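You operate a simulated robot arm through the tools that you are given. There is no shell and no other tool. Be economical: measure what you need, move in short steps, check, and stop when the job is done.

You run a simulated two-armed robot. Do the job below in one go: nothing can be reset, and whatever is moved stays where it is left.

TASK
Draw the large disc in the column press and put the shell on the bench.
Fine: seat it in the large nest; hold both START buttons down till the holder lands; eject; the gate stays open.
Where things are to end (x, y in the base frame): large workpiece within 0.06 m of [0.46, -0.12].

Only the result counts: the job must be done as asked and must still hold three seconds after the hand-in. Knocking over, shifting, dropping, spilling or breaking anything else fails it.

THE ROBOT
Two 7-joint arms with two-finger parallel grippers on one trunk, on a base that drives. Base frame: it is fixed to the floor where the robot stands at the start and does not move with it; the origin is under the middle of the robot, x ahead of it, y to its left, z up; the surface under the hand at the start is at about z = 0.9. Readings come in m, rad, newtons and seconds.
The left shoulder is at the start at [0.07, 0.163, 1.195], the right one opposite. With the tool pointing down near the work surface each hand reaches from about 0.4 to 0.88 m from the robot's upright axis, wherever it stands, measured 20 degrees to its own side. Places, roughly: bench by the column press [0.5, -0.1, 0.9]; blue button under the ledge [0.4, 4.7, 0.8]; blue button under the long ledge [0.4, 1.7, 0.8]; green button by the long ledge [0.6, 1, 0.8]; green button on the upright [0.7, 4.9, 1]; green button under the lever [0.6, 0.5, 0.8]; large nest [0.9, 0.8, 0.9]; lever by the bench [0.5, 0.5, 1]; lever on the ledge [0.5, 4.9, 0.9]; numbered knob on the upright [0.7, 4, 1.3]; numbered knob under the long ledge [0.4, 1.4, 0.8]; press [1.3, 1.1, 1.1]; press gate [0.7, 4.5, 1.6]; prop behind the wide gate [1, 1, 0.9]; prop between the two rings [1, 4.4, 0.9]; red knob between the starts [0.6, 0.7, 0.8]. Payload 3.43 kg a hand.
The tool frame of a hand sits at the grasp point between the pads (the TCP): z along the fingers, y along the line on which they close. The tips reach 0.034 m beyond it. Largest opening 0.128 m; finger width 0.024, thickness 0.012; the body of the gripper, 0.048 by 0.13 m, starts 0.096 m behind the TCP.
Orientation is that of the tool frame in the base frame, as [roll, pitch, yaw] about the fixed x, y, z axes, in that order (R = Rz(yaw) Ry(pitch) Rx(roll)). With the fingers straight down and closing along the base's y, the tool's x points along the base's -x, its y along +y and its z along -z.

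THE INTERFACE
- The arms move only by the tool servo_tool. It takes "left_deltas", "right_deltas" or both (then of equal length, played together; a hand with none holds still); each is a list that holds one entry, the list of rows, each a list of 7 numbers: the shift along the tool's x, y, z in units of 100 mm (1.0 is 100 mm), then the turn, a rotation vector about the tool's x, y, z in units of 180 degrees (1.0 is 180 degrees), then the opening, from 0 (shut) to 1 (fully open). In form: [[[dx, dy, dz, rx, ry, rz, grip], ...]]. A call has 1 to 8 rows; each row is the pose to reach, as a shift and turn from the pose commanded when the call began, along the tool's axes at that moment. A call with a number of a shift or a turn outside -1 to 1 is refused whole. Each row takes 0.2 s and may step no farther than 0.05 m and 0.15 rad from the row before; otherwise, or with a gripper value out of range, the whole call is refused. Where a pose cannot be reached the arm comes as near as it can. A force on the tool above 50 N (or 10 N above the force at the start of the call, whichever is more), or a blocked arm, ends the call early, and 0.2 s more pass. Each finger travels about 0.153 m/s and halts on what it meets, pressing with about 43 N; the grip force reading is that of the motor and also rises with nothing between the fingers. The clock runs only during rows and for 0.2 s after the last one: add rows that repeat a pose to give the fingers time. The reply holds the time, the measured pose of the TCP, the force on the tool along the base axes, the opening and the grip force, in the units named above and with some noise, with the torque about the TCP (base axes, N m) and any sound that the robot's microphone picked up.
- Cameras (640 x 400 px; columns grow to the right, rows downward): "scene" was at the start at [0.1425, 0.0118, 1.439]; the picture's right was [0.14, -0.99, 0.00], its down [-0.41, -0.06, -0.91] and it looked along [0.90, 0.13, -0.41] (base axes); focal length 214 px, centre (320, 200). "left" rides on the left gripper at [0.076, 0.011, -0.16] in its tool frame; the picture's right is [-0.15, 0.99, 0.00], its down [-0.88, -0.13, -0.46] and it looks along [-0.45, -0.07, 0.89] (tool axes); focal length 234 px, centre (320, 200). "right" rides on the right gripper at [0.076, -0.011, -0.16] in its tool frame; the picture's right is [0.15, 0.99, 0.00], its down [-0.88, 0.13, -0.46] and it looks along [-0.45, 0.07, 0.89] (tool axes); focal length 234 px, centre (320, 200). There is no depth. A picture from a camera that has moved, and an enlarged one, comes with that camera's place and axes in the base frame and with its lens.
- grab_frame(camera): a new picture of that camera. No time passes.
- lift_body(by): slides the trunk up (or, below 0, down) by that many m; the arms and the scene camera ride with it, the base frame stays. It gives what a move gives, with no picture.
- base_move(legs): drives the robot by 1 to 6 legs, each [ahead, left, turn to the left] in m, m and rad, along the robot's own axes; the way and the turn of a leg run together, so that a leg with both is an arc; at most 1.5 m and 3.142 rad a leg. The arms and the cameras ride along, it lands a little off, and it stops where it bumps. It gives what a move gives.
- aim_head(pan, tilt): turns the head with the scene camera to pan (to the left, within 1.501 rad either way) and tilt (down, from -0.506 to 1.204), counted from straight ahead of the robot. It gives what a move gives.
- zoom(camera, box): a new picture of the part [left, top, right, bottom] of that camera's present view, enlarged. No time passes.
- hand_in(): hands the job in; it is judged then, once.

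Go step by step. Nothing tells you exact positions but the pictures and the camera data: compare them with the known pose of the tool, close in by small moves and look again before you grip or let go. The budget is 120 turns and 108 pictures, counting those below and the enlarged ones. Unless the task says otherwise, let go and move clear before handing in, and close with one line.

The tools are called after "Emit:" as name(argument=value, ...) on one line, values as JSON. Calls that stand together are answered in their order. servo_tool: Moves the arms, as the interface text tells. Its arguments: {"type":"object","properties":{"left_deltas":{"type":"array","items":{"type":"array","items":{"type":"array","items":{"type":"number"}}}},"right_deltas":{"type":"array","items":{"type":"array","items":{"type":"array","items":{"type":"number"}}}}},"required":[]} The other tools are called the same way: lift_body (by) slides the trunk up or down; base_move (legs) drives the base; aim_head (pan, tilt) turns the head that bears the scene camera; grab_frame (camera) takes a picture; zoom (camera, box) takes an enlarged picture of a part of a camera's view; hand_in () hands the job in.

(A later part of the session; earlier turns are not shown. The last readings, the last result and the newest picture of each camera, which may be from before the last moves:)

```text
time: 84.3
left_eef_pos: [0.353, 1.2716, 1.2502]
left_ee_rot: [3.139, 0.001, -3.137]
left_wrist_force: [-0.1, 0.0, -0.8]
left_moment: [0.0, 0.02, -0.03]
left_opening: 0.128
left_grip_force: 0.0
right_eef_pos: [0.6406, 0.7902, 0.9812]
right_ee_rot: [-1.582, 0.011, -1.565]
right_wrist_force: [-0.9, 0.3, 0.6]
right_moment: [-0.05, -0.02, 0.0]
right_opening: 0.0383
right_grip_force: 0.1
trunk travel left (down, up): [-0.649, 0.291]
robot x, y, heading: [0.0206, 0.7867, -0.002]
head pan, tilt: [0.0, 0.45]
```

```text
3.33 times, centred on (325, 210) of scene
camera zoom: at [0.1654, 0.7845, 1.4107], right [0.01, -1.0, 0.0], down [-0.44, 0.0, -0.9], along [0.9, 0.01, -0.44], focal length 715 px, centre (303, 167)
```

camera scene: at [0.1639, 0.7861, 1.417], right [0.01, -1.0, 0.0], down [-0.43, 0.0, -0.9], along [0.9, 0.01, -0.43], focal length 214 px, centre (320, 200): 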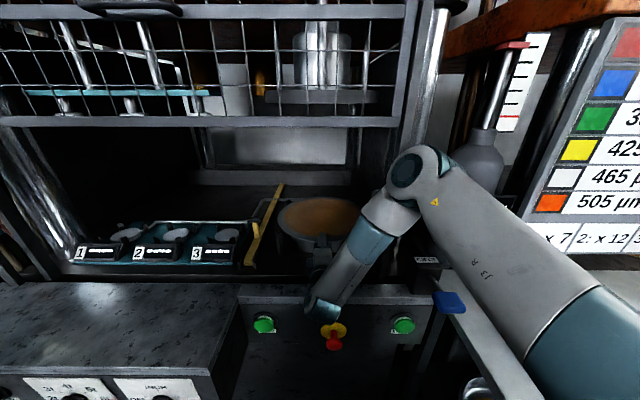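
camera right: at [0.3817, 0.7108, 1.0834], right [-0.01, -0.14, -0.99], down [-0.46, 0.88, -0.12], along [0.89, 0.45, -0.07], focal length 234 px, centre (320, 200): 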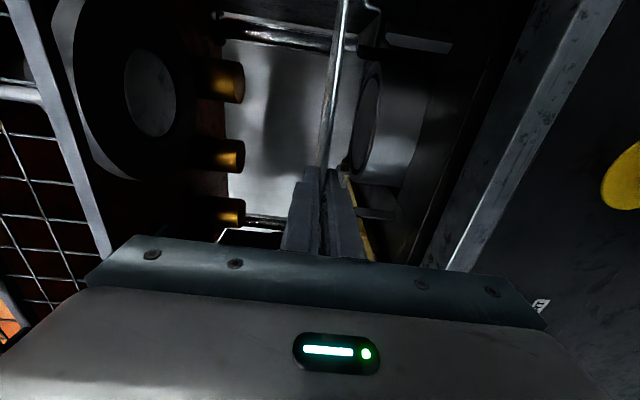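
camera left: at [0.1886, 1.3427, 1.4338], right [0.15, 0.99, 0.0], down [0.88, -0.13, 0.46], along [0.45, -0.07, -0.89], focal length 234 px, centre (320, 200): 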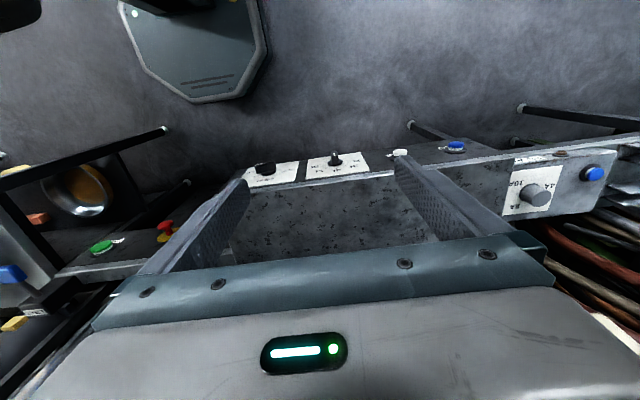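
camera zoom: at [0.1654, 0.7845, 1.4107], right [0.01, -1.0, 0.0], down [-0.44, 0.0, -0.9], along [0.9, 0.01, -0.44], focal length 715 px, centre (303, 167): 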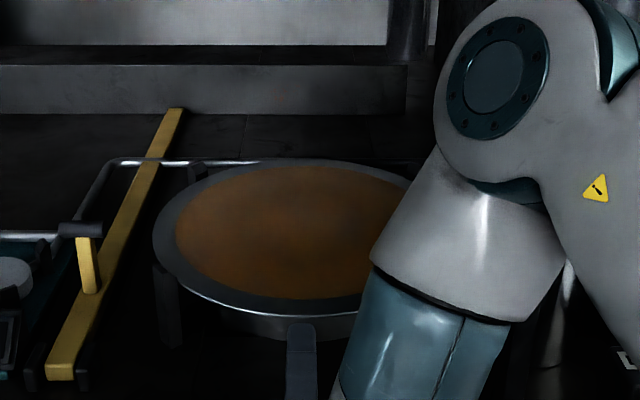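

The disc sits inside the posts. Now I'll back off and prepare both hands for the two START buttons (≈ (0.598, 0.964, 0.78) and (0.598, 0.531, 0.78)). First I turn the left hand to point forward too.

Emit:
base_move(legs=[[-0.4, 0, 0]])

Emit:
servo_tool(left_deltas=[[[-0.4, 0, 0, 0, 0, 0, 0.5], [-0.8, -0.1, 0, 0, 0, 0, 0], [-1.0, -0.3, 0, 0, 0, 0, 0]]], right_deltas=[[[0.3, -0.1, -0.2, 0, 0, 0, 0.1], [0.6, -0.3, -0.4, 0, 0, 0, 0], [0.9, -0.5, -0.6, 0, 0, 0, 0]]])

Emit:
servo_tool(left_deltas=[[[0, 0, 0, -0.027, -0.027, 0.027, 0], [0, 0, 0, -0.054, -0.054, 0.054, 0], [0, 0, 0, -0.081, -0.081, 0.081, 0], [0, 0, 0, -0.108, -0.108, 0.108, 0], [0, 0, 0, -0.135, -0.135, 0.135, 0], [0, 0, 0, -0.162, -0.162, 0.162, 0], [0, 0, 0, -0.189, -0.189, 0.189, 0]]])

Emit:
servo_tool(left_deltas=[[[0, 0, 0, -0.027, -0.027, 0.027, 0], [0, 0, 0, -0.054, -0.054, 0.054, 0], [0, 0, 0, -0.081, -0.081, 0.081, 0], [0, 0, 0, -0.108, -0.108, 0.108, 0], [0, 0, 0, -0.135, -0.135, 0.135, 0], [0, 0, 0, -0.162, -0.162, 0.162, 0], [0, 0, 0, -0.189, -0.189, 0.189, 0], [0, 0, 0, -0.196, -0.196, 0.196, 0]]])

Emit:
grab_frame(camera="scene")

```text
time: 86.9
left_eef_pos: [-0.055, 1.2698, 1.2505]
left_ee_rot: [3.139, 0.001, -3.136]
left_wrist_force: [-0.6, 0.0, 0.5]
left_moment: [-0.02, -0.01, 0.01]
left_opening: 0.1281
left_grip_force: 0.1
right_eef_pos: [0.232, 0.7881, 0.9807]
right_ee_rot: [-1.584, 0.009, -1.57]
right_wrist_force: [0.2, 0.1, -0.2]
right_moment: [-0.05, 0.04, -0.01]
right_opening: 0.0383
right_grip_force: 0.0
trunk travel left (down, up): [-0.649, 0.291]
robot x, y, heading: [-0.3869, 0.7833, 0.007]
head pan, tilt: [0.0, 0.45]
```

```text
time: 87.7
left_eef_pos: [0.0456, 1.238, 1.2525]
left_ee_rot: [3.139, 0.002, -3.136]
left_wrist_force: [0.2, -0.5, 0.3]
left_moment: [0.02, -0.02, -0.01]
left_opening: 0.0001
left_grip_force: 32.6
right_eef_pos: [0.193, 0.7039, 1.0451]
right_ee_rot: [-1.588, 0.01, -1.568]
right_wrist_force: [-0.8, 0.1, -0.1]
right_moment: [0.0, -0.03, 0.02]
right_opening: 0.0
right_grip_force: 33.3
right hand out of reach, approached as far as the arm can: row 2, 3
trunk travel left (down, up): [-0.649, 0.291]
robot x, y, heading: [-0.3854, 0.7845, 0.006]
head pan, tilt: [0.0, 0.45]
```

```text
time: 89.3
left_eef_pos: [0.0447, 1.2387, 1.2507]
left_ee_rot: [2.369, 0.34, 2.374]
left_wrist_force: [-0.2, 0.8, 0.0]
left_moment: [-0.02, -0.02, 0.02]
left_opening: 0.0002
left_grip_force: 32.7
right_eef_pos: [0.1929, 0.7067, 1.0449]
right_ee_rot: [-1.589, 0.011, -1.569]
right_wrist_force: [-0.2, 0.1, 0.5]
right_moment: [0.02, 0.04, 0.02]
right_opening: 0.0
right_grip_force: 33.2
trunk travel left (down, up): [-0.649, 0.291]
robot x, y, heading: [-0.3878, 0.7834, 0.004]
head pan, tilt: [0.0, 0.45]
```

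```text
time: 91.1
left_eef_pos: [0.0673, 1.2816, 1.2649]
left_ee_rot: [1.57, -0.003, 1.571]
left_wrist_force: [-0.3, 0.5, 0.3]
left_moment: [0.03, 0.03, 0.0]
left_opening: 0.0
left_grip_force: 32.9
left hand out of reach, approached as far as the arm can: row 2, 3, 4, 5, 6, 7, 8
right_eef_pos: [0.1926, 0.7063, 1.0452]
right_ee_rot: [-1.589, 0.011, -1.569]
right_wrist_force: [-0.3, -0.1, 0.0]
right_moment: [0.0, -0.05, -0.02]
right_opening: 0.0001
right_grip_force: 32.7
trunk travel left (down, up): [-0.649, 0.291]
robot x, y, heading: [-0.3837, 0.7844, 0.009]
head pan, tilt: [0.0, 0.45]
```

```text
44 pictures are left
camera scene: at [-0.2427, 0.7823, 1.4108], right [0.0, -1.0, 0.0], down [-0.44, 0.0, -0.9], along [0.9, 0.0, -0.44], focal length 214 px, centre (320, 200)
```

scene: 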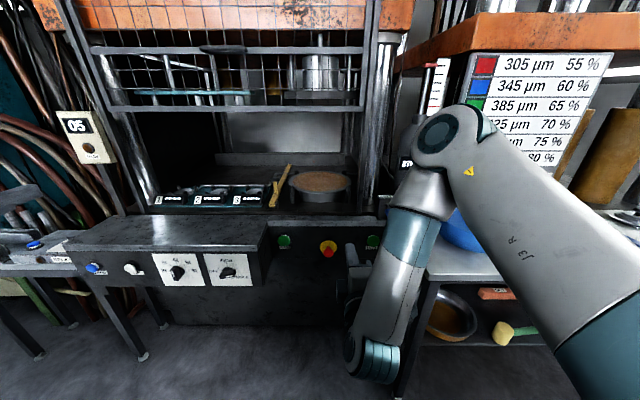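

Both hands point forward. While here, I'll read the panel knobs closely and check the disc.

Emit:
zoom(camera="scene", box=[70, 240, 270, 300])

Emit:
zoom(camera="scene", box=[260, 140, 400, 260])

```text
3.20 times, centred on (170, 270) of scene
camera zoom: at [-0.2427, 0.7823, 1.4108], right [0.0, -1.0, 0.0], down [-0.44, 0.0, -0.9], along [0.9, 0.0, -0.44], focal length 686 px, centre (800, -24)
```

zoom: 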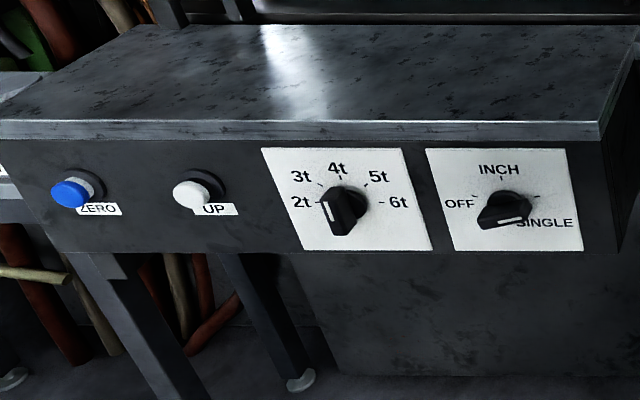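

```text
3.33 times, centred on (330, 200) of scene
camera zoom: at [-0.2427, 0.7823, 1.4108], right [0.0, -1.0, 0.0], down [-0.44, 0.0, -0.9], along [0.9, 0.0, -0.44], focal length 715 px, centre (287, 200)
```

zoom: 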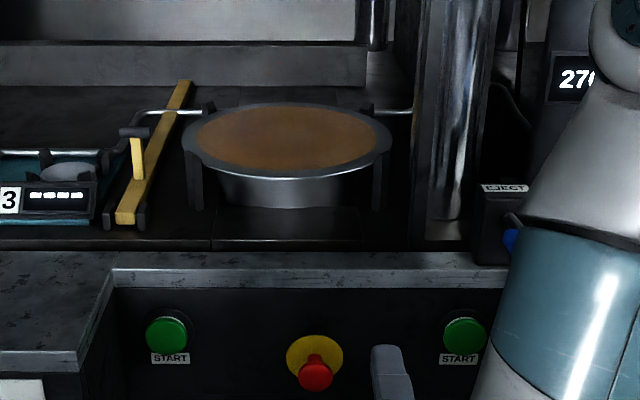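

The disc is centred between all four posts. I'll bring both hands to the same height and spacing as the START buttons.

Emit:
servo_tool(left_deltas=[[[-0.3, -0.25, 0.17, 0, 0, 0, 0], [-0.6, -0.5, 0.34, 0, 0, 0, 0], [-0.9, -0.75, 0.5, 0, 0, 0, 0]]], right_deltas=[[[0.1, -0.2, -0.1, 0, 0, 0, 0], [0.2, -0.4, -0.2, 0, 0, 0, 0], [0.4, -0.7, -0.3, 0, 0, 0, 0]]])

Emit:
servo_tool(left_deltas=[[[-0.3, -0.25, 0.17, 0, 0, 0, 0], [-0.6, -0.5, 0.34, 0, 0, 0, 0], [-0.9, -0.75, 0.5, 0, 0, 0, 0], [-0.9, -0.75, 0.5, 0, 0, 0, 0]]])

```text
time: 91.9
left_eef_pos: [0.1556, 1.2252, 1.1954]
left_ee_rot: [1.569, -0.004, 1.576]
left_wrist_force: [-0.6, -0.1, -0.2]
left_moment: [0.0, 0.0, 0.05]
left_opening: 0.0001
left_grip_force: 32.8
left hand out of reach, approached as far as the arm can: row 1, 2, 3
right_eef_pos: [0.1964, 0.6829, 1.1069]
right_ee_rot: [-1.583, 0.012, -1.567]
right_wrist_force: [0.7, -0.4, 0.0]
right_moment: [0.02, -0.02, -0.03]
right_opening: 0.0001
right_grip_force: 33.1
right hand out of reach, approached as far as the arm can: row 2, 3
trunk travel left (down, up): [-0.649, 0.291]
robot x, y, heading: [-0.3878, 0.7836, 0.002]
head pan, tilt: [0.0, 0.45]
```

```text
time: 92.9
left_eef_pos: [0.2058, 1.1375, 1.121]
left_ee_rot: [1.565, -0.002, 1.577]
left_wrist_force: [-0.4, 0.3, -0.2]
left_moment: [0.02, 0.0, 0.0]
left_opening: 0.0
left_grip_force: 33.1
left hand out of reach, approached as far as the arm can: row 1, 2
right_eef_pos: [0.1943, 0.6834, 1.1083]
right_ee_rot: [-1.582, 0.01, -1.568]
right_wrist_force: [-0.3, 0.7, -0.1]
right_moment: [0.01, 0.01, 0.02]
right_opening: 0.0001
right_grip_force: 33.0
trunk travel left (down, up): [-0.649, 0.291]
robot x, y, heading: [-0.3858, 0.7843, -0.002]
head pan, tilt: [0.0, 0.45]
```

With this wrist posture the forearms would pass too close to the eject lever and the long ledge at the buttons. I'll turn both hands back to pointing down and then only pitch them 45° forward, which keeps the elbows high and outside.

Emit:
servo_tool(left_deltas=[[[0, 0, 0, 0.027, 0.027, -0.027, 0], [0, 0, 0, 0.054, 0.054, -0.054, 0], [0, 0, 0, 0.081, 0.081, -0.081, 0], [0, 0, 0, 0.108, 0.108, -0.108, 0], [0, 0, 0, 0.135, 0.135, -0.135, 0], [0, 0, 0, 0.162, 0.162, -0.162, 0], [0, 0, 0, 0.189, 0.189, -0.189, 0]]], right_deltas=[[[0, 0, 0, -0.027, 0.027, 0.027, 0], [0, 0, 0, -0.054, 0.054, 0.054, 0], [0, 0, 0, -0.081, 0.081, 0.081, 0], [0, 0, 0, -0.108, 0.108, 0.108, 0], [0, 0, 0, -0.135, 0.135, 0.135, 0], [0, 0, 0, -0.162, 0.162, 0.162, 0], [0, 0, 0, -0.189, 0.189, 0.189, 0]]])

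Emit:
servo_tool(left_deltas=[[[0, 0, 0, 0.027, 0.027, -0.027, 0], [0, 0, 0, 0.054, 0.054, -0.054, 0], [0, 0, 0, 0.081, 0.081, -0.081, 0], [0, 0, 0, 0.108, 0.108, -0.108, 0], [0, 0, 0, 0.135, 0.135, -0.135, 0], [0, 0, 0, 0.162, 0.162, -0.162, 0], [0, 0, 0, 0.189, 0.189, -0.189, 0], [0, 0, 0, 0.196, 0.196, -0.196, 0]]], right_deltas=[[[0, 0, 0, -0.027, 0.027, 0.027, 0], [0, 0, 0, -0.054, 0.054, 0.054, 0], [0, 0, 0, -0.081, 0.081, 0.081, 0], [0, 0, 0, -0.108, 0.108, 0.108, 0], [0, 0, 0, -0.135, 0.135, 0.135, 0], [0, 0, 0, -0.162, 0.162, 0.162, 0], [0, 0, 0, -0.189, 0.189, 0.189, 0], [0, 0, 0, -0.196, 0.196, 0.196, 0]]])

Emit:
grab_frame(camera="scene")

```text
time: 94.5
left_eef_pos: [0.2078, 1.1359, 1.1198]
left_ee_rot: [2.341, 0.335, 2.348]
left_wrist_force: [0.1, -0.8, 0.3]
left_moment: [0.02, -0.01, -0.01]
left_opening: 0.0001
left_grip_force: 33.2
left hand out of reach, approached as far as the arm can: row 1, 2
right_eef_pos: [0.1929, 0.6788, 1.1059]
right_ee_rot: [-2.361, 0.339, -2.345]
right_wrist_force: [-0.2, -0.3, -0.3]
right_moment: [0.01, 0.0, 0.02]
right_opening: 0.0
right_grip_force: 32.8
trunk travel left (down, up): [-0.649, 0.291]
robot x, y, heading: [-0.3848, 0.7814, 0.007]
head pan, tilt: [0.0, 0.45]
```

```text
time: 96.3
left_eef_pos: [0.2081, 1.1375, 1.1198]
left_ee_rot: [3.141, -0.001, -3.136]
left_wrist_force: [0.5, 0.3, 0.0]
left_moment: [-0.01, -0.04, -0.02]
left_opening: 0.0001
left_grip_force: 33.5
right_eef_pos: [0.1917, 0.6823, 1.108]
right_ee_rot: [3.13, -0.013, 3.141]
right_wrist_force: [-1.1, -0.6, -0.6]
right_moment: [0.03, 0.02, -0.01]
right_opening: 0.0
right_grip_force: 32.7
trunk travel left (down, up): [-0.649, 0.291]
robot x, y, heading: [-0.386, 0.782, 0.004]
head pan, tilt: [0.0, 0.45]
```

```text
41 pictures are left
camera scene: at [-0.243, 0.7827, 1.4108], right [0.0, -1.0, 0.0], down [-0.44, 0.0, -0.9], along [0.9, 0.0, -0.44], focal length 214 px, centre (320, 200)
```

scene: 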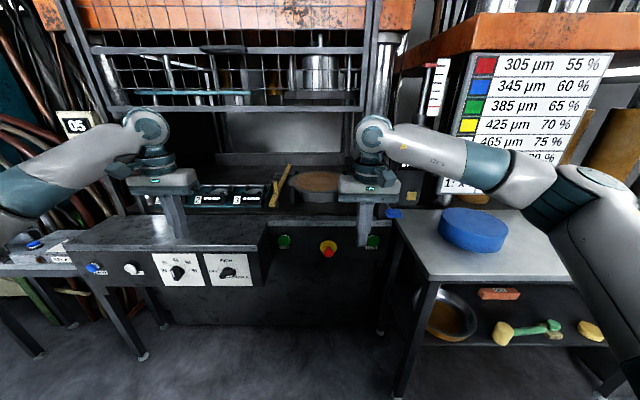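

Both arms are in their natural posture again. I'll narrow their spacing, pitch them slightly forward, and roll each 90° so that the opened front finger can press its button while the bodies stay narrow sideways.

Emit:
servo_tool(left_deltas=[[[0, -0.45, 0, 0, -0.033, 0, 0], [0, -0.9, 0, 0, -0.067, 0, 0], [0, -1.0, 0, 0, -0.067, 0, 0]]], right_deltas=[[[0, -0.45, 0, 0, -0.033, 0, 0], [0, -0.9, 0, 0, -0.067, 0, 0], [0, -1.0, 0, 0, -0.067, 0, 0]]])

Emit:
servo_tool(left_deltas=[[[0, 0, 0, 0, 0, -0.045, 0], [0, 0, 0, 0, 0, -0.09, 0], [0, 0, 0, 0, 0, -0.135, 0], [0, 0, 0, 0, 0, -0.18, 0], [0, 0, 0, 0, 0, -0.225, 0], [0, 0, 0, 0, 0, -0.27, 0], [0, 0, 0, 0, 0, -0.315, 0], [0, 0, 0, 0, 0, -0.36, 0]]], right_deltas=[[[0, 0, 0, 0, 0, 0.045, 0], [0, 0, 0, 0, 0, 0.09, 0], [0, 0, 0, 0, 0, 0.135, 0], [0, 0, 0, 0, 0, 0.18, 0], [0, 0, 0, 0, 0, 0.225, 0], [0, 0, 0, 0, 0, 0.27, 0], [0, 0, 0, 0, 0, 0.315, 0], [0, 0, 0, 0, 0, 0.36, 0]]])

Emit:
servo_tool(left_deltas=[[[0, 0, 0, 0, 0, -0.045, 0.5], [0, 0, 0, 0, 0, -0.09, 1], [0, 0, 0, 0, 0, -0.14, 1]]], right_deltas=[[[0, 0, 0, 0, 0, 0.045, 0.5], [0, 0, 0, 0, 0, 0.09, 1], [0, 0, 0, 0, 0, 0.14, 1]]])

Emit:
grab_frame(camera="scene")

```text
time: 97.1
left_eef_pos: [0.21, 1.0397, 1.1203]
left_ee_rot: [-3.14, 0.212, -3.136]
left_wrist_force: [-0.2, 0.7, -0.7]
left_moment: [-0.06, 0.02, -0.01]
left_opening: 0.0
left_grip_force: 32.7
right_eef_pos: [0.1936, 0.583, 1.1057]
right_ee_rot: [3.131, 0.199, -3.14]
right_wrist_force: [0.5, 0.0, 0.5]
right_moment: [-0.03, -0.03, -0.01]
right_opening: 0.0
right_grip_force: 33.2
trunk travel left (down, up): [-0.649, 0.291]
robot x, y, heading: [-0.3839, 0.781, 0.006]
head pan, tilt: [0.0, 0.45]
```

```text
time: 98.9
left_eef_pos: [0.2079, 1.0373, 1.1208]
left_ee_rot: [-2.95, 0.09, -1.996]
left_wrist_force: [-0.8, 0.4, 0.6]
left_moment: [0.03, -0.01, 0.01]
left_opening: 0.0003
left_grip_force: 32.9
right_eef_pos: [0.1933, 0.5815, 1.1079]
right_ee_rot: [2.957, 0.073, 2.003]
right_wrist_force: [-0.1, -0.2, 0.1]
right_moment: [0.03, 0.0, -0.01]
right_opening: 0.0
right_grip_force: 33.0
trunk travel left (down, up): [-0.649, 0.291]
robot x, y, heading: [-0.3826, 0.7817, 0.002]
head pan, tilt: [0.0, 0.45]
```

```text
refused: row 3 steps farther than a row can; nothing moved
```

```text
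40 pictures are left
camera scene: at [-0.2427, 0.7823, 1.4108], right [0.0, -1.0, 0.0], down [-0.44, 0.0, -0.9], along [0.9, 0.0, -0.44], focal length 214 px, centre (320, 200)
```

scene: 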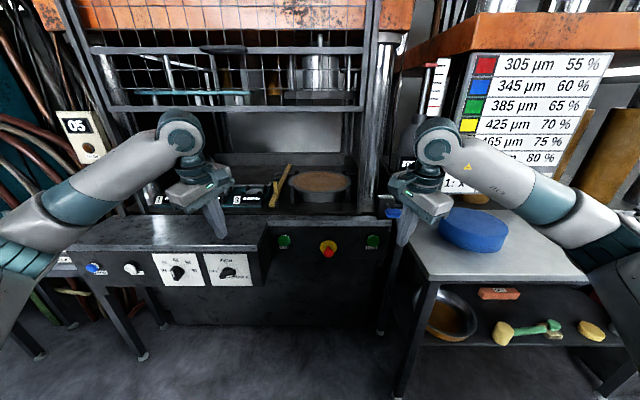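

Emit:
servo_tool(left_deltas=[[[0, 0, 0, 0, 0, -0.045, 0.5], [0, 0, 0, 0, 0, -0.09, 1], [0, 0, 0, 0, 0, -0.135, 1], [0, 0, 0, 0, 0, -0.14, 1]]], right_deltas=[[[0, 0, 0, 0, 0, 0.045, 0.5], [0, 0, 0, 0, 0, 0.09, 1], [0, 0, 0, 0, 0, 0.135, 1], [0, 0, 0, 0, 0, 0.14, 1]]])

Emit:
servo_tool(left_deltas=[[[0, 0.1, 0.48, 0, 0, 0, 1], [0, 0.2, 0.96, 0, 0, 0, 1]]], right_deltas=[[[0, -0.1, 0.48, 0, 0, 0, 1], [0, -0.2, 0.96, 0, 0, 0, 1]]])

Emit:
servo_tool(left_deltas=[[[0, 0.1, 0.48, 0, 0, 0, 1], [0, 0.2, 0.96, 0, 0, 0, 1]]], right_deltas=[[[0, -0.1, 0.48, 0, 0, 0, 1], [0, -0.2, 0.96, 0, 0, 0, 1]]])

Emit:
servo_tool(left_deltas=[[[0, 0.1, 0.48, 0, 0, 0, 1], [0, 0.2, 0.96, 0, 0, 0, 1]]], right_deltas=[[[0, -0.1, 0.48, 0, 0, 0, 1], [0, -0.2, 0.96, 0, 0, 0, 1]]])

Emit:
grab_frame(camera="scene")

```text
time: 99.9
left_eef_pos: [0.2077, 1.0371, 1.1206]
left_ee_rot: [-2.931, 0.001, -1.565]
left_wrist_force: [0.0, -0.3, -0.5]
left_moment: [0.01, 0.0, 0.04]
left_opening: 0.1277
left_grip_force: 0.1
right_eef_pos: [0.1932, 0.5824, 1.1068]
right_ee_rot: [2.941, -0.011, 1.572]
right_wrist_force: [-0.5, -0.3, 0.4]
right_moment: [0.01, 0.01, 0.0]
right_opening: 0.1279
right_grip_force: 0.0
trunk travel left (down, up): [-0.649, 0.291]
robot x, y, heading: [-0.3856, 0.78, 0.002]
head pan, tilt: [0.0, 0.45]
```

```text
time: 100.5
left_eef_pos: [0.2095, 1.038, 1.0211]
left_ee_rot: [-2.93, 0.001, -1.566]
left_wrist_force: [-0.5, -0.2, 0.5]
left_moment: [0.01, 0.0, -0.01]
left_opening: 0.128
left_grip_force: 0.0
right_eef_pos: [0.1921, 0.5842, 1.0076]
right_ee_rot: [2.942, -0.011, 1.575]
right_wrist_force: [0.6, 0.1, 0.7]
right_moment: [-0.01, 0.05, 0.01]
right_opening: 0.128
right_grip_force: 0.1
trunk travel left (down, up): [-0.649, 0.291]
robot x, y, heading: [-0.3846, 0.7858, 0.002]
head pan, tilt: [0.0, 0.45]
```

```text
time: 101.1
left_eef_pos: [0.2114, 1.0358, 0.9231]
left_ee_rot: [-2.927, -0.001, -1.565]
left_wrist_force: [0.4, 0.7, 0.3]
left_moment: [0.01, -0.01, 0.02]
left_opening: 0.1279
left_grip_force: 0.1
right_eef_pos: [0.1917, 0.5844, 0.9087]
right_ee_rot: [2.941, -0.011, 1.575]
right_wrist_force: [1.1, -1.1, 0.5]
right_moment: [-0.01, 0.03, 0.01]
right_opening: 0.1281
right_grip_force: 0.1
trunk travel left (down, up): [-0.649, 0.291]
robot x, y, heading: [-0.3835, 0.7819, 0.005]
head pan, tilt: [0.0, 0.45]
```

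```text
time: 101.7
left_eef_pos: [0.2108, 1.0397, 0.8265]
left_ee_rot: [-2.928, 0.002, -1.565]
left_wrist_force: [-0.6, 0.4, 0.5]
left_moment: [0.01, 0.0, -0.02]
left_opening: 0.1282
left_grip_force: 0.0
right_eef_pos: [0.192, 0.5833, 0.8115]
right_ee_rot: [2.942, -0.01, 1.574]
right_wrist_force: [-0.1, -0.5, 0.0]
right_moment: [0.0, -0.01, -0.03]
right_opening: 0.1279
right_grip_force: 0.0
trunk travel left (down, up): [-0.649, 0.291]
robot x, y, heading: [-0.3862, 0.7798, 0.0]
head pan, tilt: [0.0, 0.45]
```

```text
39 pictures are left
camera scene: at [-0.2425, 0.7825, 1.411], right [0.0, -1.0, 0.0], down [-0.44, 0.0, -0.9], along [0.9, 0.0, -0.44], focal length 214 px, centre (320, 200)
```

scene: 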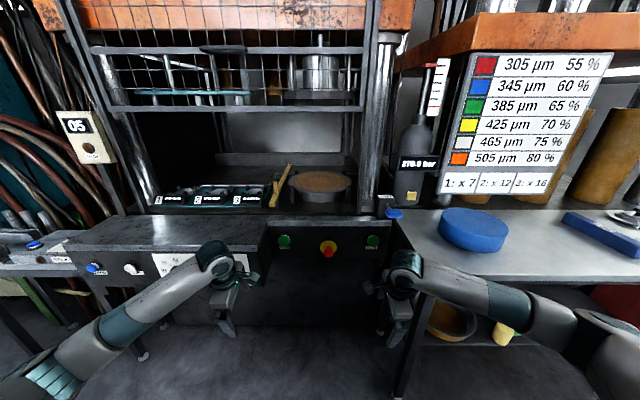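

The hands are level with the buttons, but the right forearm would pass low over the bench. I'll raise the trunk and lower the hands within it, so the elbows are higher.

Emit:
lift_body(by=0.2)

Emit:
servo_tool(left_deltas=[[[0, 0.1, 0.48, 0, 0, 0, 1], [0, 0.21, 1.0, 0, 0, 0, 1]]], right_deltas=[[[0, -0.1, 0.48, 0, 0, 0, 1], [0, -0.21, 1.0, 0, 0, 0, 1]]])

Emit:
servo_tool(left_deltas=[[[0.1, 0.1, 0.48, 0, 0, 0, 1], [0.2, 0.21, 0.96, 0, 0, 0, 1], [0.24, 0.42, 1.0, 0, 0, 0, 1]]], right_deltas=[[[0, -0.1, 0.48, 0, 0, 0, 1], [0, -0.21, 0.96, 0, 0, 0, 1], [0, -0.21, 0.96, 0, 0, 0, 1]]])

Emit:
base_move(legs=[[0, -0.05, 0], [0.12, 0, 0]])

Emit:
aim_head(pan=-0.2, tilt=0.7)

Emit:
grab_frame(camera="scene")

```text
time: 103.8
left_eef_pos: [0.21, 1.0379, 1.0257]
left_ee_rot: [-2.929, 0.001, -1.566]
left_wrist_force: [-0.9, -0.2, 1.0]
left_moment: [-0.03, 0.01, -0.02]
left_opening: 0.1281
left_grip_force: 0.2
right_eef_pos: [0.1927, 0.583, 1.0121]
right_ee_rot: [2.942, -0.011, 1.574]
right_wrist_force: [-0.3, 0.4, 0.0]
right_moment: [0.01, 0.0, -0.01]
right_opening: 0.128
right_grip_force: 0.1
trunk travel left (down, up): [-0.849, 0.091]
robot x, y, heading: [-0.3875, 0.7855, 0.005]
head pan, tilt: [0.0, 0.45]
```

```text
refused: row 2 steps farther than a row can; nothing moved
```

```text
refused: row 2 steps farther than a row can; nothing moved
```

```text
time: 105.6
left_eef_pos: [0.3298, 0.9894, 1.0264]
left_ee_rot: [-2.93, 0.003, -1.563]
left_wrist_force: [-0.2, 0.1, 0.2]
left_moment: [0.03, -0.02, 0.03]
left_opening: 0.1282
left_grip_force: 0.0
right_eef_pos: [0.3121, 0.5349, 1.0119]
right_ee_rot: [2.943, -0.014, 1.574]
right_wrist_force: [-0.6, -0.7, 0.0]
right_moment: [0.0, -0.02, -0.03]
right_opening: 0.1279
right_grip_force: 0.0
trunk travel left (down, up): [-0.849, 0.091]
robot x, y, heading: [-0.2653, 0.734, 0.011]
head pan, tilt: [0.0, 0.45]
```

```text
time: 106.4
left_eef_pos: [0.3314, 0.992, 1.0259]
left_ee_rot: [-2.93, 0.002, -1.564]
left_wrist_force: [0.4, -0.2, -1.1]
left_moment: [0.01, 0.02, -0.01]
left_opening: 0.1278
left_grip_force: 0.1
right_eef_pos: [0.3146, 0.536, 1.0113]
right_ee_rot: [2.945, -0.009, 1.574]
right_wrist_force: [-0.2, -0.6, 0.6]
right_moment: [0.0, 0.01, 0.01]
right_opening: 0.1281
right_grip_force: 0.0
trunk travel left (down, up): [-0.849, 0.091]
robot x, y, heading: [-0.2603, 0.7321, 0.011]
head pan, tilt: [-0.201, 0.7]
```

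```text
38 pictures are left
camera scene: at [-0.1296, 0.7176, 1.5885], right [-0.19, -0.98, 0.0], down [-0.63, 0.12, -0.76], along [0.75, -0.15, -0.64], focal length 214 px, centre (320, 200)
```

scene: 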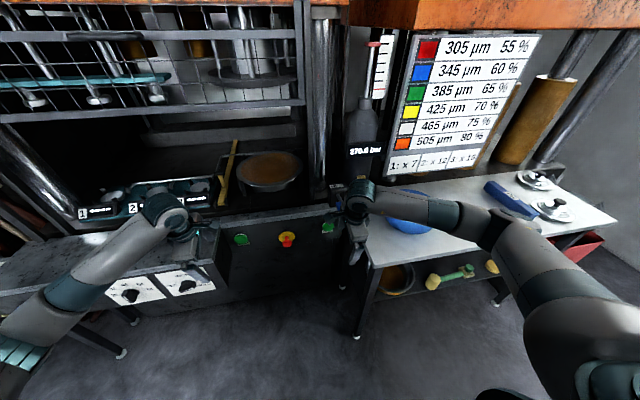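

Now lowering the hands in allowed steps (and left hand slightly right).

Emit:
servo_tool(left_deltas=[[[0.12, 0.07, 0.33, 0, 0, 0, 1], [0.24, 0.14, 0.66, 0, 0, 0, 1], [0.26, 0.21, 1.0, 0, 0, 0, 1]]], right_deltas=[[[0, -0.07, 0.33, 0, 0, 0, 1], [0, -0.14, 0.66, 0, 0, 0, 1], [0, -0.21, 1.0, 0, 0, 0, 1]]])

Emit:
servo_tool(left_deltas=[[[0, 0.07, 0.33, 0, 0, 0, 1], [0, 0.14, 0.66, 0, 0, 0, 1], [0, 0.21, 1.0, 0, 0, 0, 1]]], right_deltas=[[[0, -0.07, 0.33, 0, 0, 0, 1], [0, -0.14, 0.66, 0, 0, 0, 1], [0, -0.21, 1.0, 0, 0, 0, 1]]])

Emit:
servo_tool(left_deltas=[[[0, 0.15, 0.17, 0, 0, 0, 1], [0, 0.24, 0.3, 0, 0, 0, 1]]], right_deltas=[[[0, -0.03, 0.1, 0, 0, 0, 1], [0, -0.04, 0.18, 0, 0, 0, 1]]])

Emit:
grab_frame(camera="scene")

```text
time: 107.2
left_eef_pos: [0.3301, 0.9655, 0.924]
left_ee_rot: [-2.93, 0.001, -1.564]
left_wrist_force: [0.3, -0.1, 0.3]
left_moment: [0.02, -0.04, -0.01]
left_opening: 0.1277
left_grip_force: 0.0
right_eef_pos: [0.3133, 0.5364, 0.9095]
right_ee_rot: [2.941, -0.009, 1.575]
right_wrist_force: [0.7, 0.3, 0.7]
right_moment: [0.02, 0.04, 0.01]
right_opening: 0.1281
right_grip_force: 0.1
trunk travel left (down, up): [-0.849, 0.091]
robot x, y, heading: [-0.2655, 0.7347, 0.007]
head pan, tilt: [-0.201, 0.7]
```

```text
time: 108.0
left_eef_pos: [0.3301, 0.9646, 0.8217]
left_ee_rot: [-2.932, 0.001, -1.565]
left_wrist_force: [0.1, 0.5, -0.2]
left_moment: [0.01, 0.0, 0.0]
left_opening: 0.1283
left_grip_force: 0.0
right_eef_pos: [0.3122, 0.5384, 0.8073]
right_ee_rot: [2.942, -0.011, 1.573]
right_wrist_force: [-0.3, -0.7, -0.8]
right_moment: [0.02, 0.04, -0.02]
right_opening: 0.1283
right_grip_force: 0.0
trunk travel left (down, up): [-0.849, 0.091]
robot x, y, heading: [-0.2644, 0.7332, 0.008]
head pan, tilt: [-0.201, 0.7]
```

```text
time: 108.6
left_eef_pos: [0.3135, 0.9651, 0.7875]
left_ee_rot: [-2.929, 0.002, -1.567]
left_wrist_force: [0.4, 0.7, 1.0]
left_moment: [0.01, -0.02, -0.02]
left_opening: 0.128
left_grip_force: 0.0
right_eef_pos: [0.3114, 0.5373, 0.7887]
right_ee_rot: [2.943, -0.012, 1.575]
right_wrist_force: [0.8, -0.1, -0.9]
right_moment: [0.01, 0.01, 0.02]
right_opening: 0.128
right_grip_force: 0.0
trunk travel left (down, up): [-0.849, 0.091]
robot x, y, heading: [-0.2683, 0.7343, 0.005]
head pan, tilt: [-0.201, 0.7]
```

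```text
37 pictures are left
camera scene: at [-0.1306, 0.7168, 1.5886], right [-0.19, -0.98, 0.0], down [-0.63, 0.13, -0.76], along [0.75, -0.15, -0.64], focal length 214 px, centre (320, 200)
```

scene: 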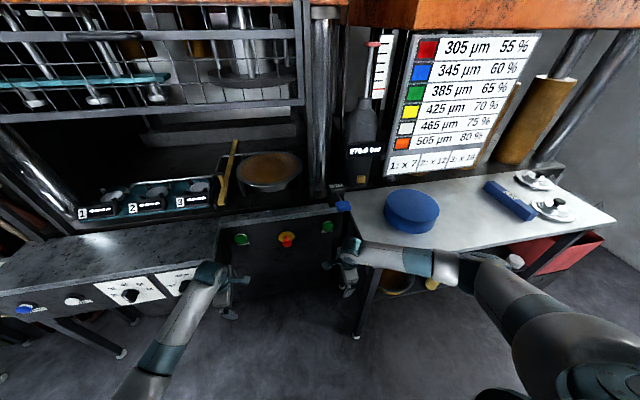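

Everything is aligned, but the right wrist would come near the eject paddle. I'll pitch both hands to ~35° so the wrists stay farther back, then check.

Emit:
servo_tool(left_deltas=[[[0, 0.02, 0.08, 0.043, 0, 0, 1], [0, 0.04, 0.16, 0.086, 0, 0, 1], [0, 0.04, 0.2, 0.128, 0, 0, 1]]], right_deltas=[[[0, -0.02, 0.08, -0.043, 0, 0, 1], [0, -0.04, 0.16, -0.086, 0, 0, 1], [0, -0.04, 0.2, -0.128, 0, 0, 1]]])

Emit:
base_move(legs=[[0.13, 0, 0]])

Emit:
aim_head(pan=-0.1, tilt=0.75)

Emit:
grab_frame(camera="scene")

Emit:
grab_frame(camera="right")

```text
time: 109.4
left_eef_pos: [0.3153, 0.9674, 0.766]
left_ee_rot: [-2.527, 0.002, -1.564]
left_wrist_force: [1.1, -0.7, -0.8]
left_moment: [-0.02, -0.01, -0.03]
left_opening: 0.1281
left_grip_force: 0.0
right_eef_pos: [0.3124, 0.5379, 0.7713]
right_ee_rot: [2.605, -0.011, 1.576]
right_wrist_force: [0.5, 0.5, 0.2]
right_moment: [0.01, 0.01, 0.02]
right_opening: 0.1284
right_grip_force: 0.0
right hand out of reach, approached as far as the arm can: row 3
trunk travel left (down, up): [-0.849, 0.091]
robot x, y, heading: [-0.2607, 0.7368, 0.008]
head pan, tilt: [-0.201, 0.7]
```

```text
time: 110.6
left_eef_pos: [0.4405, 0.9667, 0.7671]
left_ee_rot: [-2.527, 0.002, -1.562]
left_wrist_force: [0.1, 0.4, 0.1]
left_moment: [0.0, 0.0, 0.0]
left_opening: 0.128
left_grip_force: 0.1
right_eef_pos: [0.4394, 0.5391, 0.7714]
right_ee_rot: [2.606, -0.011, 1.576]
right_wrist_force: [0.3, 0.1, 0.6]
right_moment: [-0.01, 0.0, 0.01]
right_opening: 0.1277
right_grip_force: 0.1
trunk travel left (down, up): [-0.849, 0.091]
robot x, y, heading: [-0.137, 0.7381, 0.005]
head pan, tilt: [-0.201, 0.7]
```

```text
time: 111.3
left_eef_pos: [0.4416, 0.9668, 0.7652]
left_ee_rot: [-2.529, 0.002, -1.562]
left_wrist_force: [-0.4, -0.5, 0.2]
left_moment: [-0.01, 0.0, -0.02]
left_opening: 0.1278
left_grip_force: 0.1
right_eef_pos: [0.4396, 0.5394, 0.7697]
right_ee_rot: [2.607, -0.01, 1.577]
right_wrist_force: [-0.1, 0.1, -1.6]
right_moment: [-0.01, -0.01, -0.01]
right_opening: 0.1282
right_grip_force: 0.1
trunk travel left (down, up): [-0.849, 0.091]
robot x, y, heading: [-0.1399, 0.7377, 0.008]
head pan, tilt: [-0.099, 0.75]
```

```text
36 pictures are left
camera scene: at [-0.0024, 0.7268, 1.5842], right [-0.09, -1.0, 0.0], down [-0.68, 0.06, -0.73], along [0.73, -0.07, -0.68], focal length 214 px, centre (320, 200)
```

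scene: 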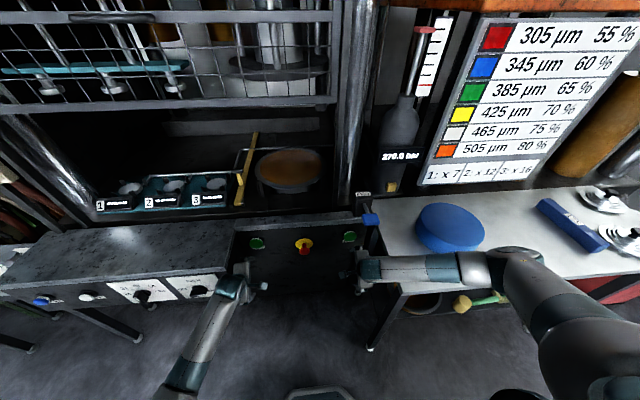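

```text
35 pictures are left
camera right: at [0.3494, 0.613, 0.9018], right [0.85, 0.15, 0.5], down [-0.11, -0.89, 0.45], along [0.51, -0.44, -0.74], focal length 234 px, centre (320, 200)
```

right: 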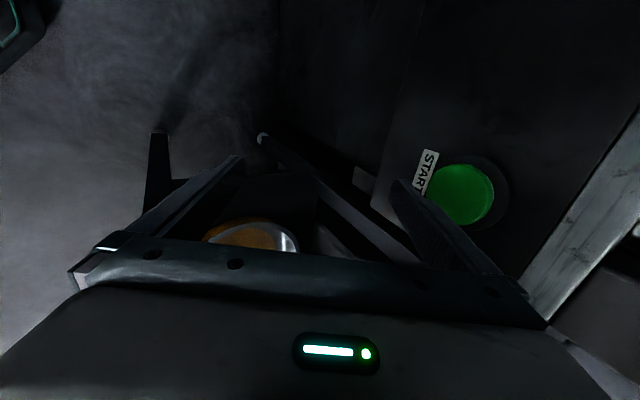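

The right button is at z ≈ 0.79, y ≈ 0.535, just ahead of the front fingertip. I'll advance 4 cm and look at both fingertips.

Emit:
servo_tool(left_deltas=[[[0, -0.16, 0.11, 0, 0, 0, 1], [0, -0.33, 0.23, 0, 0, 0, 1]]], right_deltas=[[[0, 0.17, 0.1, 0, 0, 0, 1], [0, 0.36, 0.19, 0, 0, 0, 1]]])

Emit:
grab_frame(camera="right")

Emit:
grab_frame(camera="left")

```text
time: 111.9
left_eef_pos: [0.4828, 0.9677, 0.7662]
left_ee_rot: [-2.531, 0.001, -1.565]
left_wrist_force: [0.2, -1.0, 0.2]
left_moment: [-0.02, 0.04, -0.04]
left_opening: 0.1278
left_grip_force: 0.0
right_eef_pos: [0.482, 0.5388, 0.7721]
right_ee_rot: [2.608, -0.011, 1.575]
right_wrist_force: [0.7, -0.9, 0.7]
right_moment: [-0.04, 0.03, 0.02]
right_opening: 0.128
right_grip_force: 0.0
trunk travel left (down, up): [-0.849, 0.091]
robot x, y, heading: [-0.1347, 0.7383, 0.005]
head pan, tilt: [-0.099, 0.75]
```

```text
34 pictures are left
camera right: at [0.3913, 0.6133, 0.9035], right [0.85, 0.15, 0.5], down [-0.11, -0.89, 0.45], along [0.51, -0.44, -0.74], focal length 234 px, centre (320, 200)
```

right: 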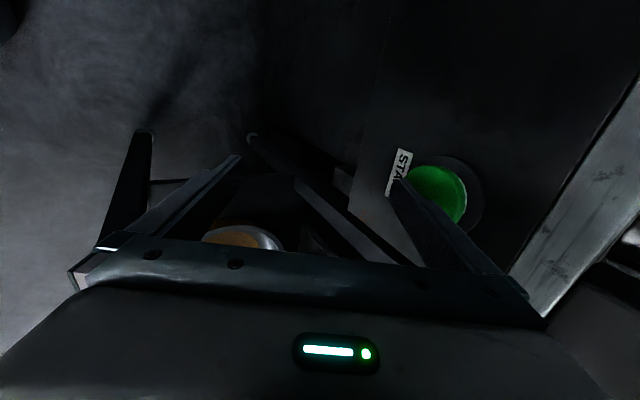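

```text
33 pictures are left
camera left: at [0.3831, 0.8903, 0.8894], right [-0.81, 0.14, -0.57], down [-0.16, 0.88, 0.45], along [0.56, 0.46, -0.69], focal length 234 px, centre (320, 200)
```

left: 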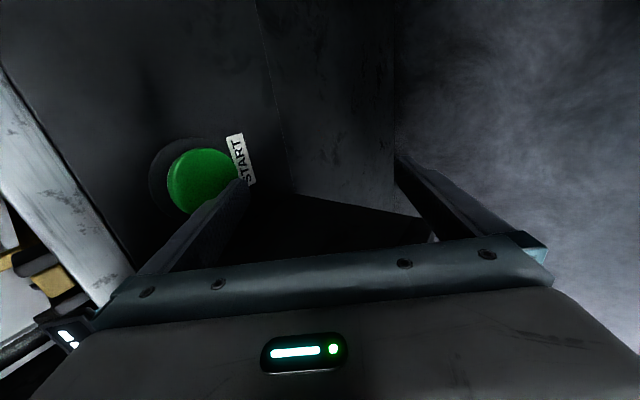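

Refined: both button faces at x ≈ 0.585, z ≈ 0.80, y ≈ 0.538 and 0.955. I'll adjust a little up and press both forward together.

Emit:
servo_tool(left_deltas=[[[0.1, -0.1, -0.148, 0, 0, 0, 1], [0.1, -0.264, -0.034, 0, 0, 0, 1], [0.1, -0.346, 0.023, 0, 0, 0, 1], [0.1, -0.346, 0.023, 0, 0, 0, 1]]], right_deltas=[[[0, 0.067, -0.111, 0, 0, 0, 1], [0, 0.238, -0.008, 0, 0, 0, 1], [0, 0.324, 0.044, 0, 0, 0, 1], [0, 0.324, 0.044, 0, 0, 0, 1]]])

Emit:
grab_frame(camera="scene")

```text
time: 112.9
left_eef_pos: [0.5053, 0.9593, 0.7868]
left_ee_rot: [-2.524, 0.002, -1.566]
left_wrist_force: [-27.5, -2.8, 9.2]
left_moment: [0.0, -1.08, -0.19]
left_opening: 0.1181
left_grip_force: 0.0
right_eef_pos: [0.5048, 0.5388, 0.7886]
right_ee_rot: [2.606, -0.011, 1.579]
right_wrist_force: [-19.0, 1.4, -0.3]
right_moment: [-0.01, -0.09, 0.0]
right_opening: 0.1186
right_grip_force: 0.0
trunk travel left (down, up): [-0.849, 0.091]
robot x, y, heading: [-0.1384, 0.7334, 0.007]
head pan, tilt: [-0.099, 0.75]
heard: click, click
```

```text
32 pictures are left
camera scene: at [-0.0127, 0.7262, 1.5851], right [-0.09, -1.0, 0.0], down [-0.68, 0.06, -0.74], along [0.73, -0.07, -0.68], focal length 214 px, centre (320, 200)
```

scene: 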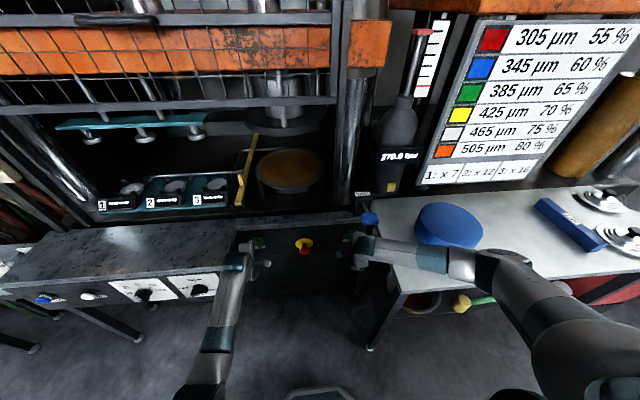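

Both buttons clicked and the ram is coming down. I'll keep holding and watch for the holder landing.

Emit:
servo_tool(left_deltas=[[[0, 0, 0, 0, 0, 0, 1], [0, 0, 0, 0, 0, 0, 1], [0, 0, 0, 0, 0, 0, 1]]], right_deltas=[[[0, 0, 0, 0, 0, 0, 1], [0, 0, 0, 0, 0, 0, 1], [0, 0, 0, 0, 0, 0, 1]]])

Emit:
zoom(camera="scene", box=[0, 0, 480, 280])

```text
time: 113.7
left_eef_pos: [0.5065, 0.9581, 0.7865]
left_ee_rot: [-2.525, 0.002, -1.564]
left_wrist_force: [-29.3, -3.5, 4.1]
left_moment: [0.0, -0.64, -0.24]
left_opening: 0.1157
left_grip_force: 0.2
right_eef_pos: [0.506, 0.5401, 0.7897]
right_ee_rot: [2.604, -0.01, 1.58]
right_wrist_force: [-24.1, 0.7, -1.5]
right_moment: [-0.03, -0.05, 0.1]
right_opening: 0.1158
right_grip_force: 0.1
trunk travel left (down, up): [-0.849, 0.091]
robot x, y, heading: [-0.1423, 0.7345, 0.009]
head pan, tilt: [-0.099, 0.75]
```

```text
1.33 times, centred on (240, 140) of scene
camera zoom: at [-0.0116, 0.7264, 1.585], right [-0.09, -1.0, 0.0], down [-0.68, 0.06, -0.73], along [0.73, -0.07, -0.68], focal length 286 px, centre (427, 280)
```

zoom: 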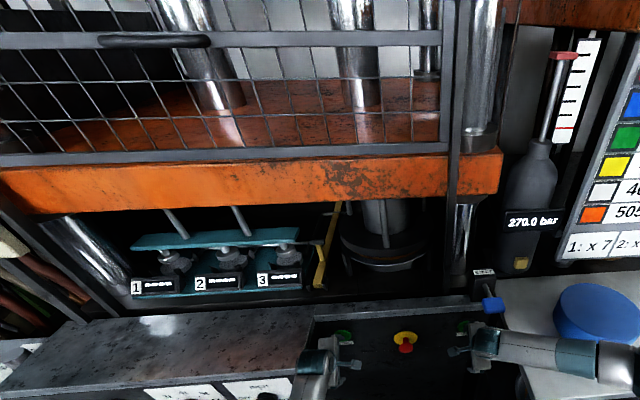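

The holder is just about on the disc. Holding a bit longer.

Emit:
servo_tool(left_deltas=[[[0, 0, 0, 0, 0, 0, 1], [0, 0, 0, 0, 0, 0, 1]]], right_deltas=[[[0, 0, 0, 0, 0, 0, 1], [0, 0, 0, 0, 0, 0, 1]]])

Emit:
zoom(camera="scene", box=[0, 0, 480, 280])

```text
time: 114.3
left_eef_pos: [0.5079, 0.9591, 0.788]
left_ee_rot: [-2.525, 0.001, -1.562]
left_wrist_force: [-28.6, -2.8, 0.4]
left_moment: [-0.01, -0.33, -0.23]
left_opening: 0.1147
left_grip_force: 0.0
right_eef_pos: [0.5051, 0.538, 0.7885]
right_ee_rot: [2.603, -0.011, 1.578]
right_wrist_force: [-25.5, 1.5, -0.1]
right_moment: [-0.04, -0.17, 0.09]
right_opening: 0.115
right_grip_force: 0.1
trunk travel left (down, up): [-0.849, 0.091]
robot x, y, heading: [-0.1366, 0.7324, 0.011]
head pan, tilt: [-0.099, 0.75]
```

```text
1.33 times, centred on (240, 140) of scene
camera zoom: at [-0.0114, 0.7266, 1.585], right [-0.09, -1.0, 0.0], down [-0.68, 0.06, -0.73], along [0.73, -0.07, -0.68], focal length 286 px, centre (427, 280)
```

zoom: 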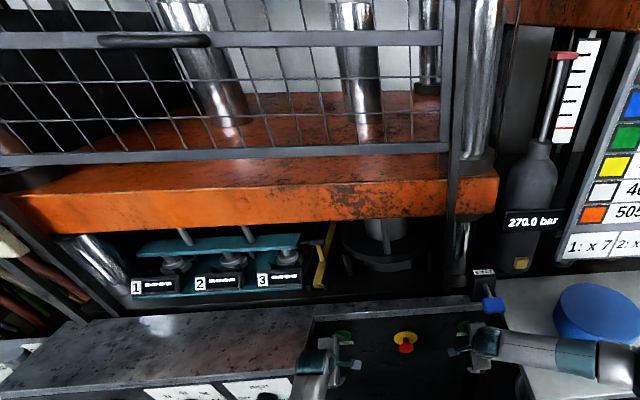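

Still descending; continue holding.

Emit:
servo_tool(left_deltas=[[[0, 0, 0, 0, 0, 0, 1], [0, 0, 0, 0, 0, 0, 1], [0, 0, 0, 0, 0, 0, 1], [0, 0, 0, 0, 0, 0, 1], [0, 0, 0, 0, 0, 0, 1]]], right_deltas=[[[0, 0, 0, 0, 0, 0, 1], [0, 0, 0, 0, 0, 0, 1], [0, 0, 0, 0, 0, 0, 1], [0, 0, 0, 0, 0, 0, 1], [0, 0, 0, 0, 0, 0, 1]]])

Emit:
zoom(camera="scene", box=[0, 0, 480, 280])

```text
time: 115.5
left_eef_pos: [0.5082, 0.9588, 0.7878]
left_ee_rot: [-2.526, 0.001, -1.562]
left_wrist_force: [-28.5, -0.6, -1.8]
left_moment: [-0.03, -0.25, -0.05]
left_opening: 0.1146
left_grip_force: 0.1
right_eef_pos: [0.5073, 0.5382, 0.7902]
right_ee_rot: [2.602, -0.012, 1.576]
right_wrist_force: [-26.8, -0.1, 0.0]
right_moment: [-0.02, -0.14, 0.01]
right_opening: 0.115
right_grip_force: 0.1
trunk travel left (down, up): [-0.849, 0.091]
robot x, y, heading: [-0.1336, 0.7347, 0.008]
head pan, tilt: [-0.099, 0.75]
```

```text
1.33 times, centred on (240, 140) of scene
camera zoom: at [-0.0113, 0.7268, 1.585], right [-0.09, -1.0, 0.0], down [-0.68, 0.06, -0.73], along [0.73, -0.07, -0.68], focal length 286 px, centre (427, 280)
```

zoom: 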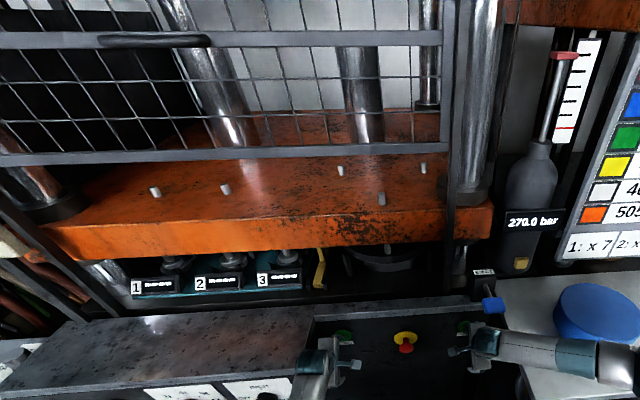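

The holder has landed (its pins now stand proud of the crosshead) and the draw stroke goes on. I'll keep holding through the stroke.

Emit:
servo_tool(left_deltas=[[[0, 0, 0, 0, 0, 0, 1], [0, 0, 0, 0, 0, 0, 1], [0, 0, 0, 0, 0, 0, 1], [0, 0, 0, 0, 0, 0, 1], [0, 0, 0, 0, 0, 0, 1]]], right_deltas=[[[0, 0, 0, 0, 0, 0, 1], [0, 0, 0, 0, 0, 0, 1], [0, 0, 0, 0, 0, 0, 1], [0, 0, 0, 0, 0, 0, 1], [0, 0, 0, 0, 0, 0, 1]]])

Emit:
zoom(camera="scene", box=[0, 0, 480, 280])

```text
time: 116.7
left_eef_pos: [0.5076, 0.9594, 0.788]
left_ee_rot: [-2.525, 0.001, -1.561]
left_wrist_force: [-28.7, 0.7, 0.4]
left_moment: [0.01, -0.32, 0.06]
left_opening: 0.1146
left_grip_force: 0.1
right_eef_pos: [0.5055, 0.5386, 0.79]
right_ee_rot: [2.601, -0.01, 1.575]
right_wrist_force: [-26.6, -0.9, -0.5]
right_moment: [0.01, -0.1, -0.09]
right_opening: 0.1146
right_grip_force: 0.1
trunk travel left (down, up): [-0.849, 0.091]
robot x, y, heading: [-0.138, 0.7352, 0.01]
head pan, tilt: [-0.099, 0.75]
```

```text
1.33 times, centred on (240, 140) of scene
camera zoom: at [-0.0114, 0.7269, 1.585], right [-0.09, -1.0, 0.0], down [-0.68, 0.06, -0.73], along [0.73, -0.07, -0.68], focal length 286 px, centre (427, 280)
```

zoom: 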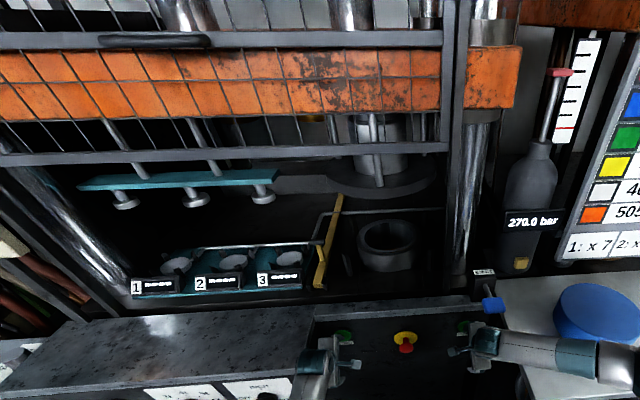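

The stroke is complete and the ram is going back up; the disc has been drawn into the die. I'll hold until it's at the top, then release.

Emit:
servo_tool(left_deltas=[[[0, 0, 0, 0, 0, 0, 1], [0, 0, 0, 0, 0, 0, 1], [0, 0, 0, 0, 0, 0, 1], [0, 0, 0, 0, 0, 0, 1]]], right_deltas=[[[0, 0, 0, 0, 0, 0, 1], [0, 0, 0, 0, 0, 0, 1], [0, 0, 0, 0, 0, 0, 1], [0, 0, 0, 0, 0, 0, 1]]])

Emit:
servo_tool(left_deltas=[[[0, 0.33, -0.23, 0, 0, 0, 1], [0, 0.66, -0.46, 0, 0, 0, 1]]], right_deltas=[[[0, -0.34, -0.2, 0, 0, 0, 1], [0, -0.68, -0.41, 0, 0, 0, 1]]])

Emit:
zoom(camera="scene", box=[100, 60, 440, 280])

```text
time: 117.7
left_eef_pos: [0.507, 0.959, 0.7878]
left_ee_rot: [-2.526, 0.002, -1.561]
left_wrist_force: [-29.0, 1.1, -0.5]
left_moment: [-0.02, -0.33, 0.08]
left_opening: 0.1141
left_grip_force: 0.0
right_eef_pos: [0.5067, 0.5387, 0.7904]
right_ee_rot: [2.602, -0.01, 1.58]
right_wrist_force: [-26.3, -0.8, -0.2]
right_moment: [0.02, -0.13, -0.03]
right_opening: 0.1151
right_grip_force: 0.1
trunk travel left (down, up): [-0.849, 0.091]
robot x, y, heading: [-0.1355, 0.7302, 0.006]
head pan, tilt: [-0.099, 0.75]
```

```text
time: 118.3
left_eef_pos: [0.4321, 0.9568, 0.7854]
left_ee_rot: [-2.524, 0.002, -1.565]
left_wrist_force: [0.8, -0.8, 0.0]
left_moment: [0.01, -0.06, 0.01]
left_opening: 0.1281
left_grip_force: 0.0
right_eef_pos: [0.4309, 0.537, 0.787]
right_ee_rot: [2.603, -0.012, 1.577]
right_wrist_force: [-0.4, -0.5, -1.2]
right_moment: [-0.01, -0.08, -0.01]
right_opening: 0.1279
right_grip_force: 0.0
trunk travel left (down, up): [-0.849, 0.091]
robot x, y, heading: [-0.1353, 0.7356, 0.004]
head pan, tilt: [-0.099, 0.75]
```

```text
1.82 times, centred on (270, 170) of scene
camera zoom: at [-0.0073, 0.7263, 1.5849], right [-0.09, -1.0, 0.0], down [-0.68, 0.06, -0.73], along [0.73, -0.07, -0.68], focal length 390 px, centre (411, 254)
```

zoom: 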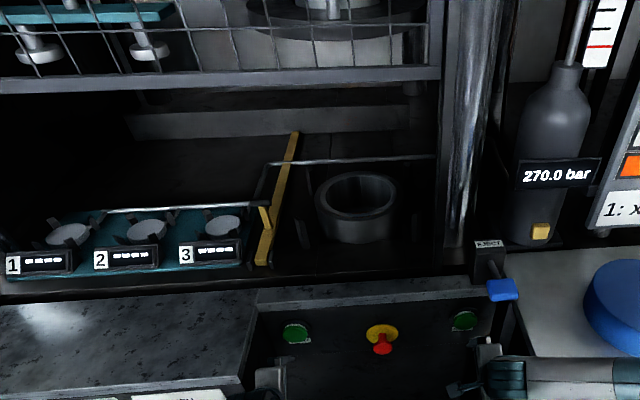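

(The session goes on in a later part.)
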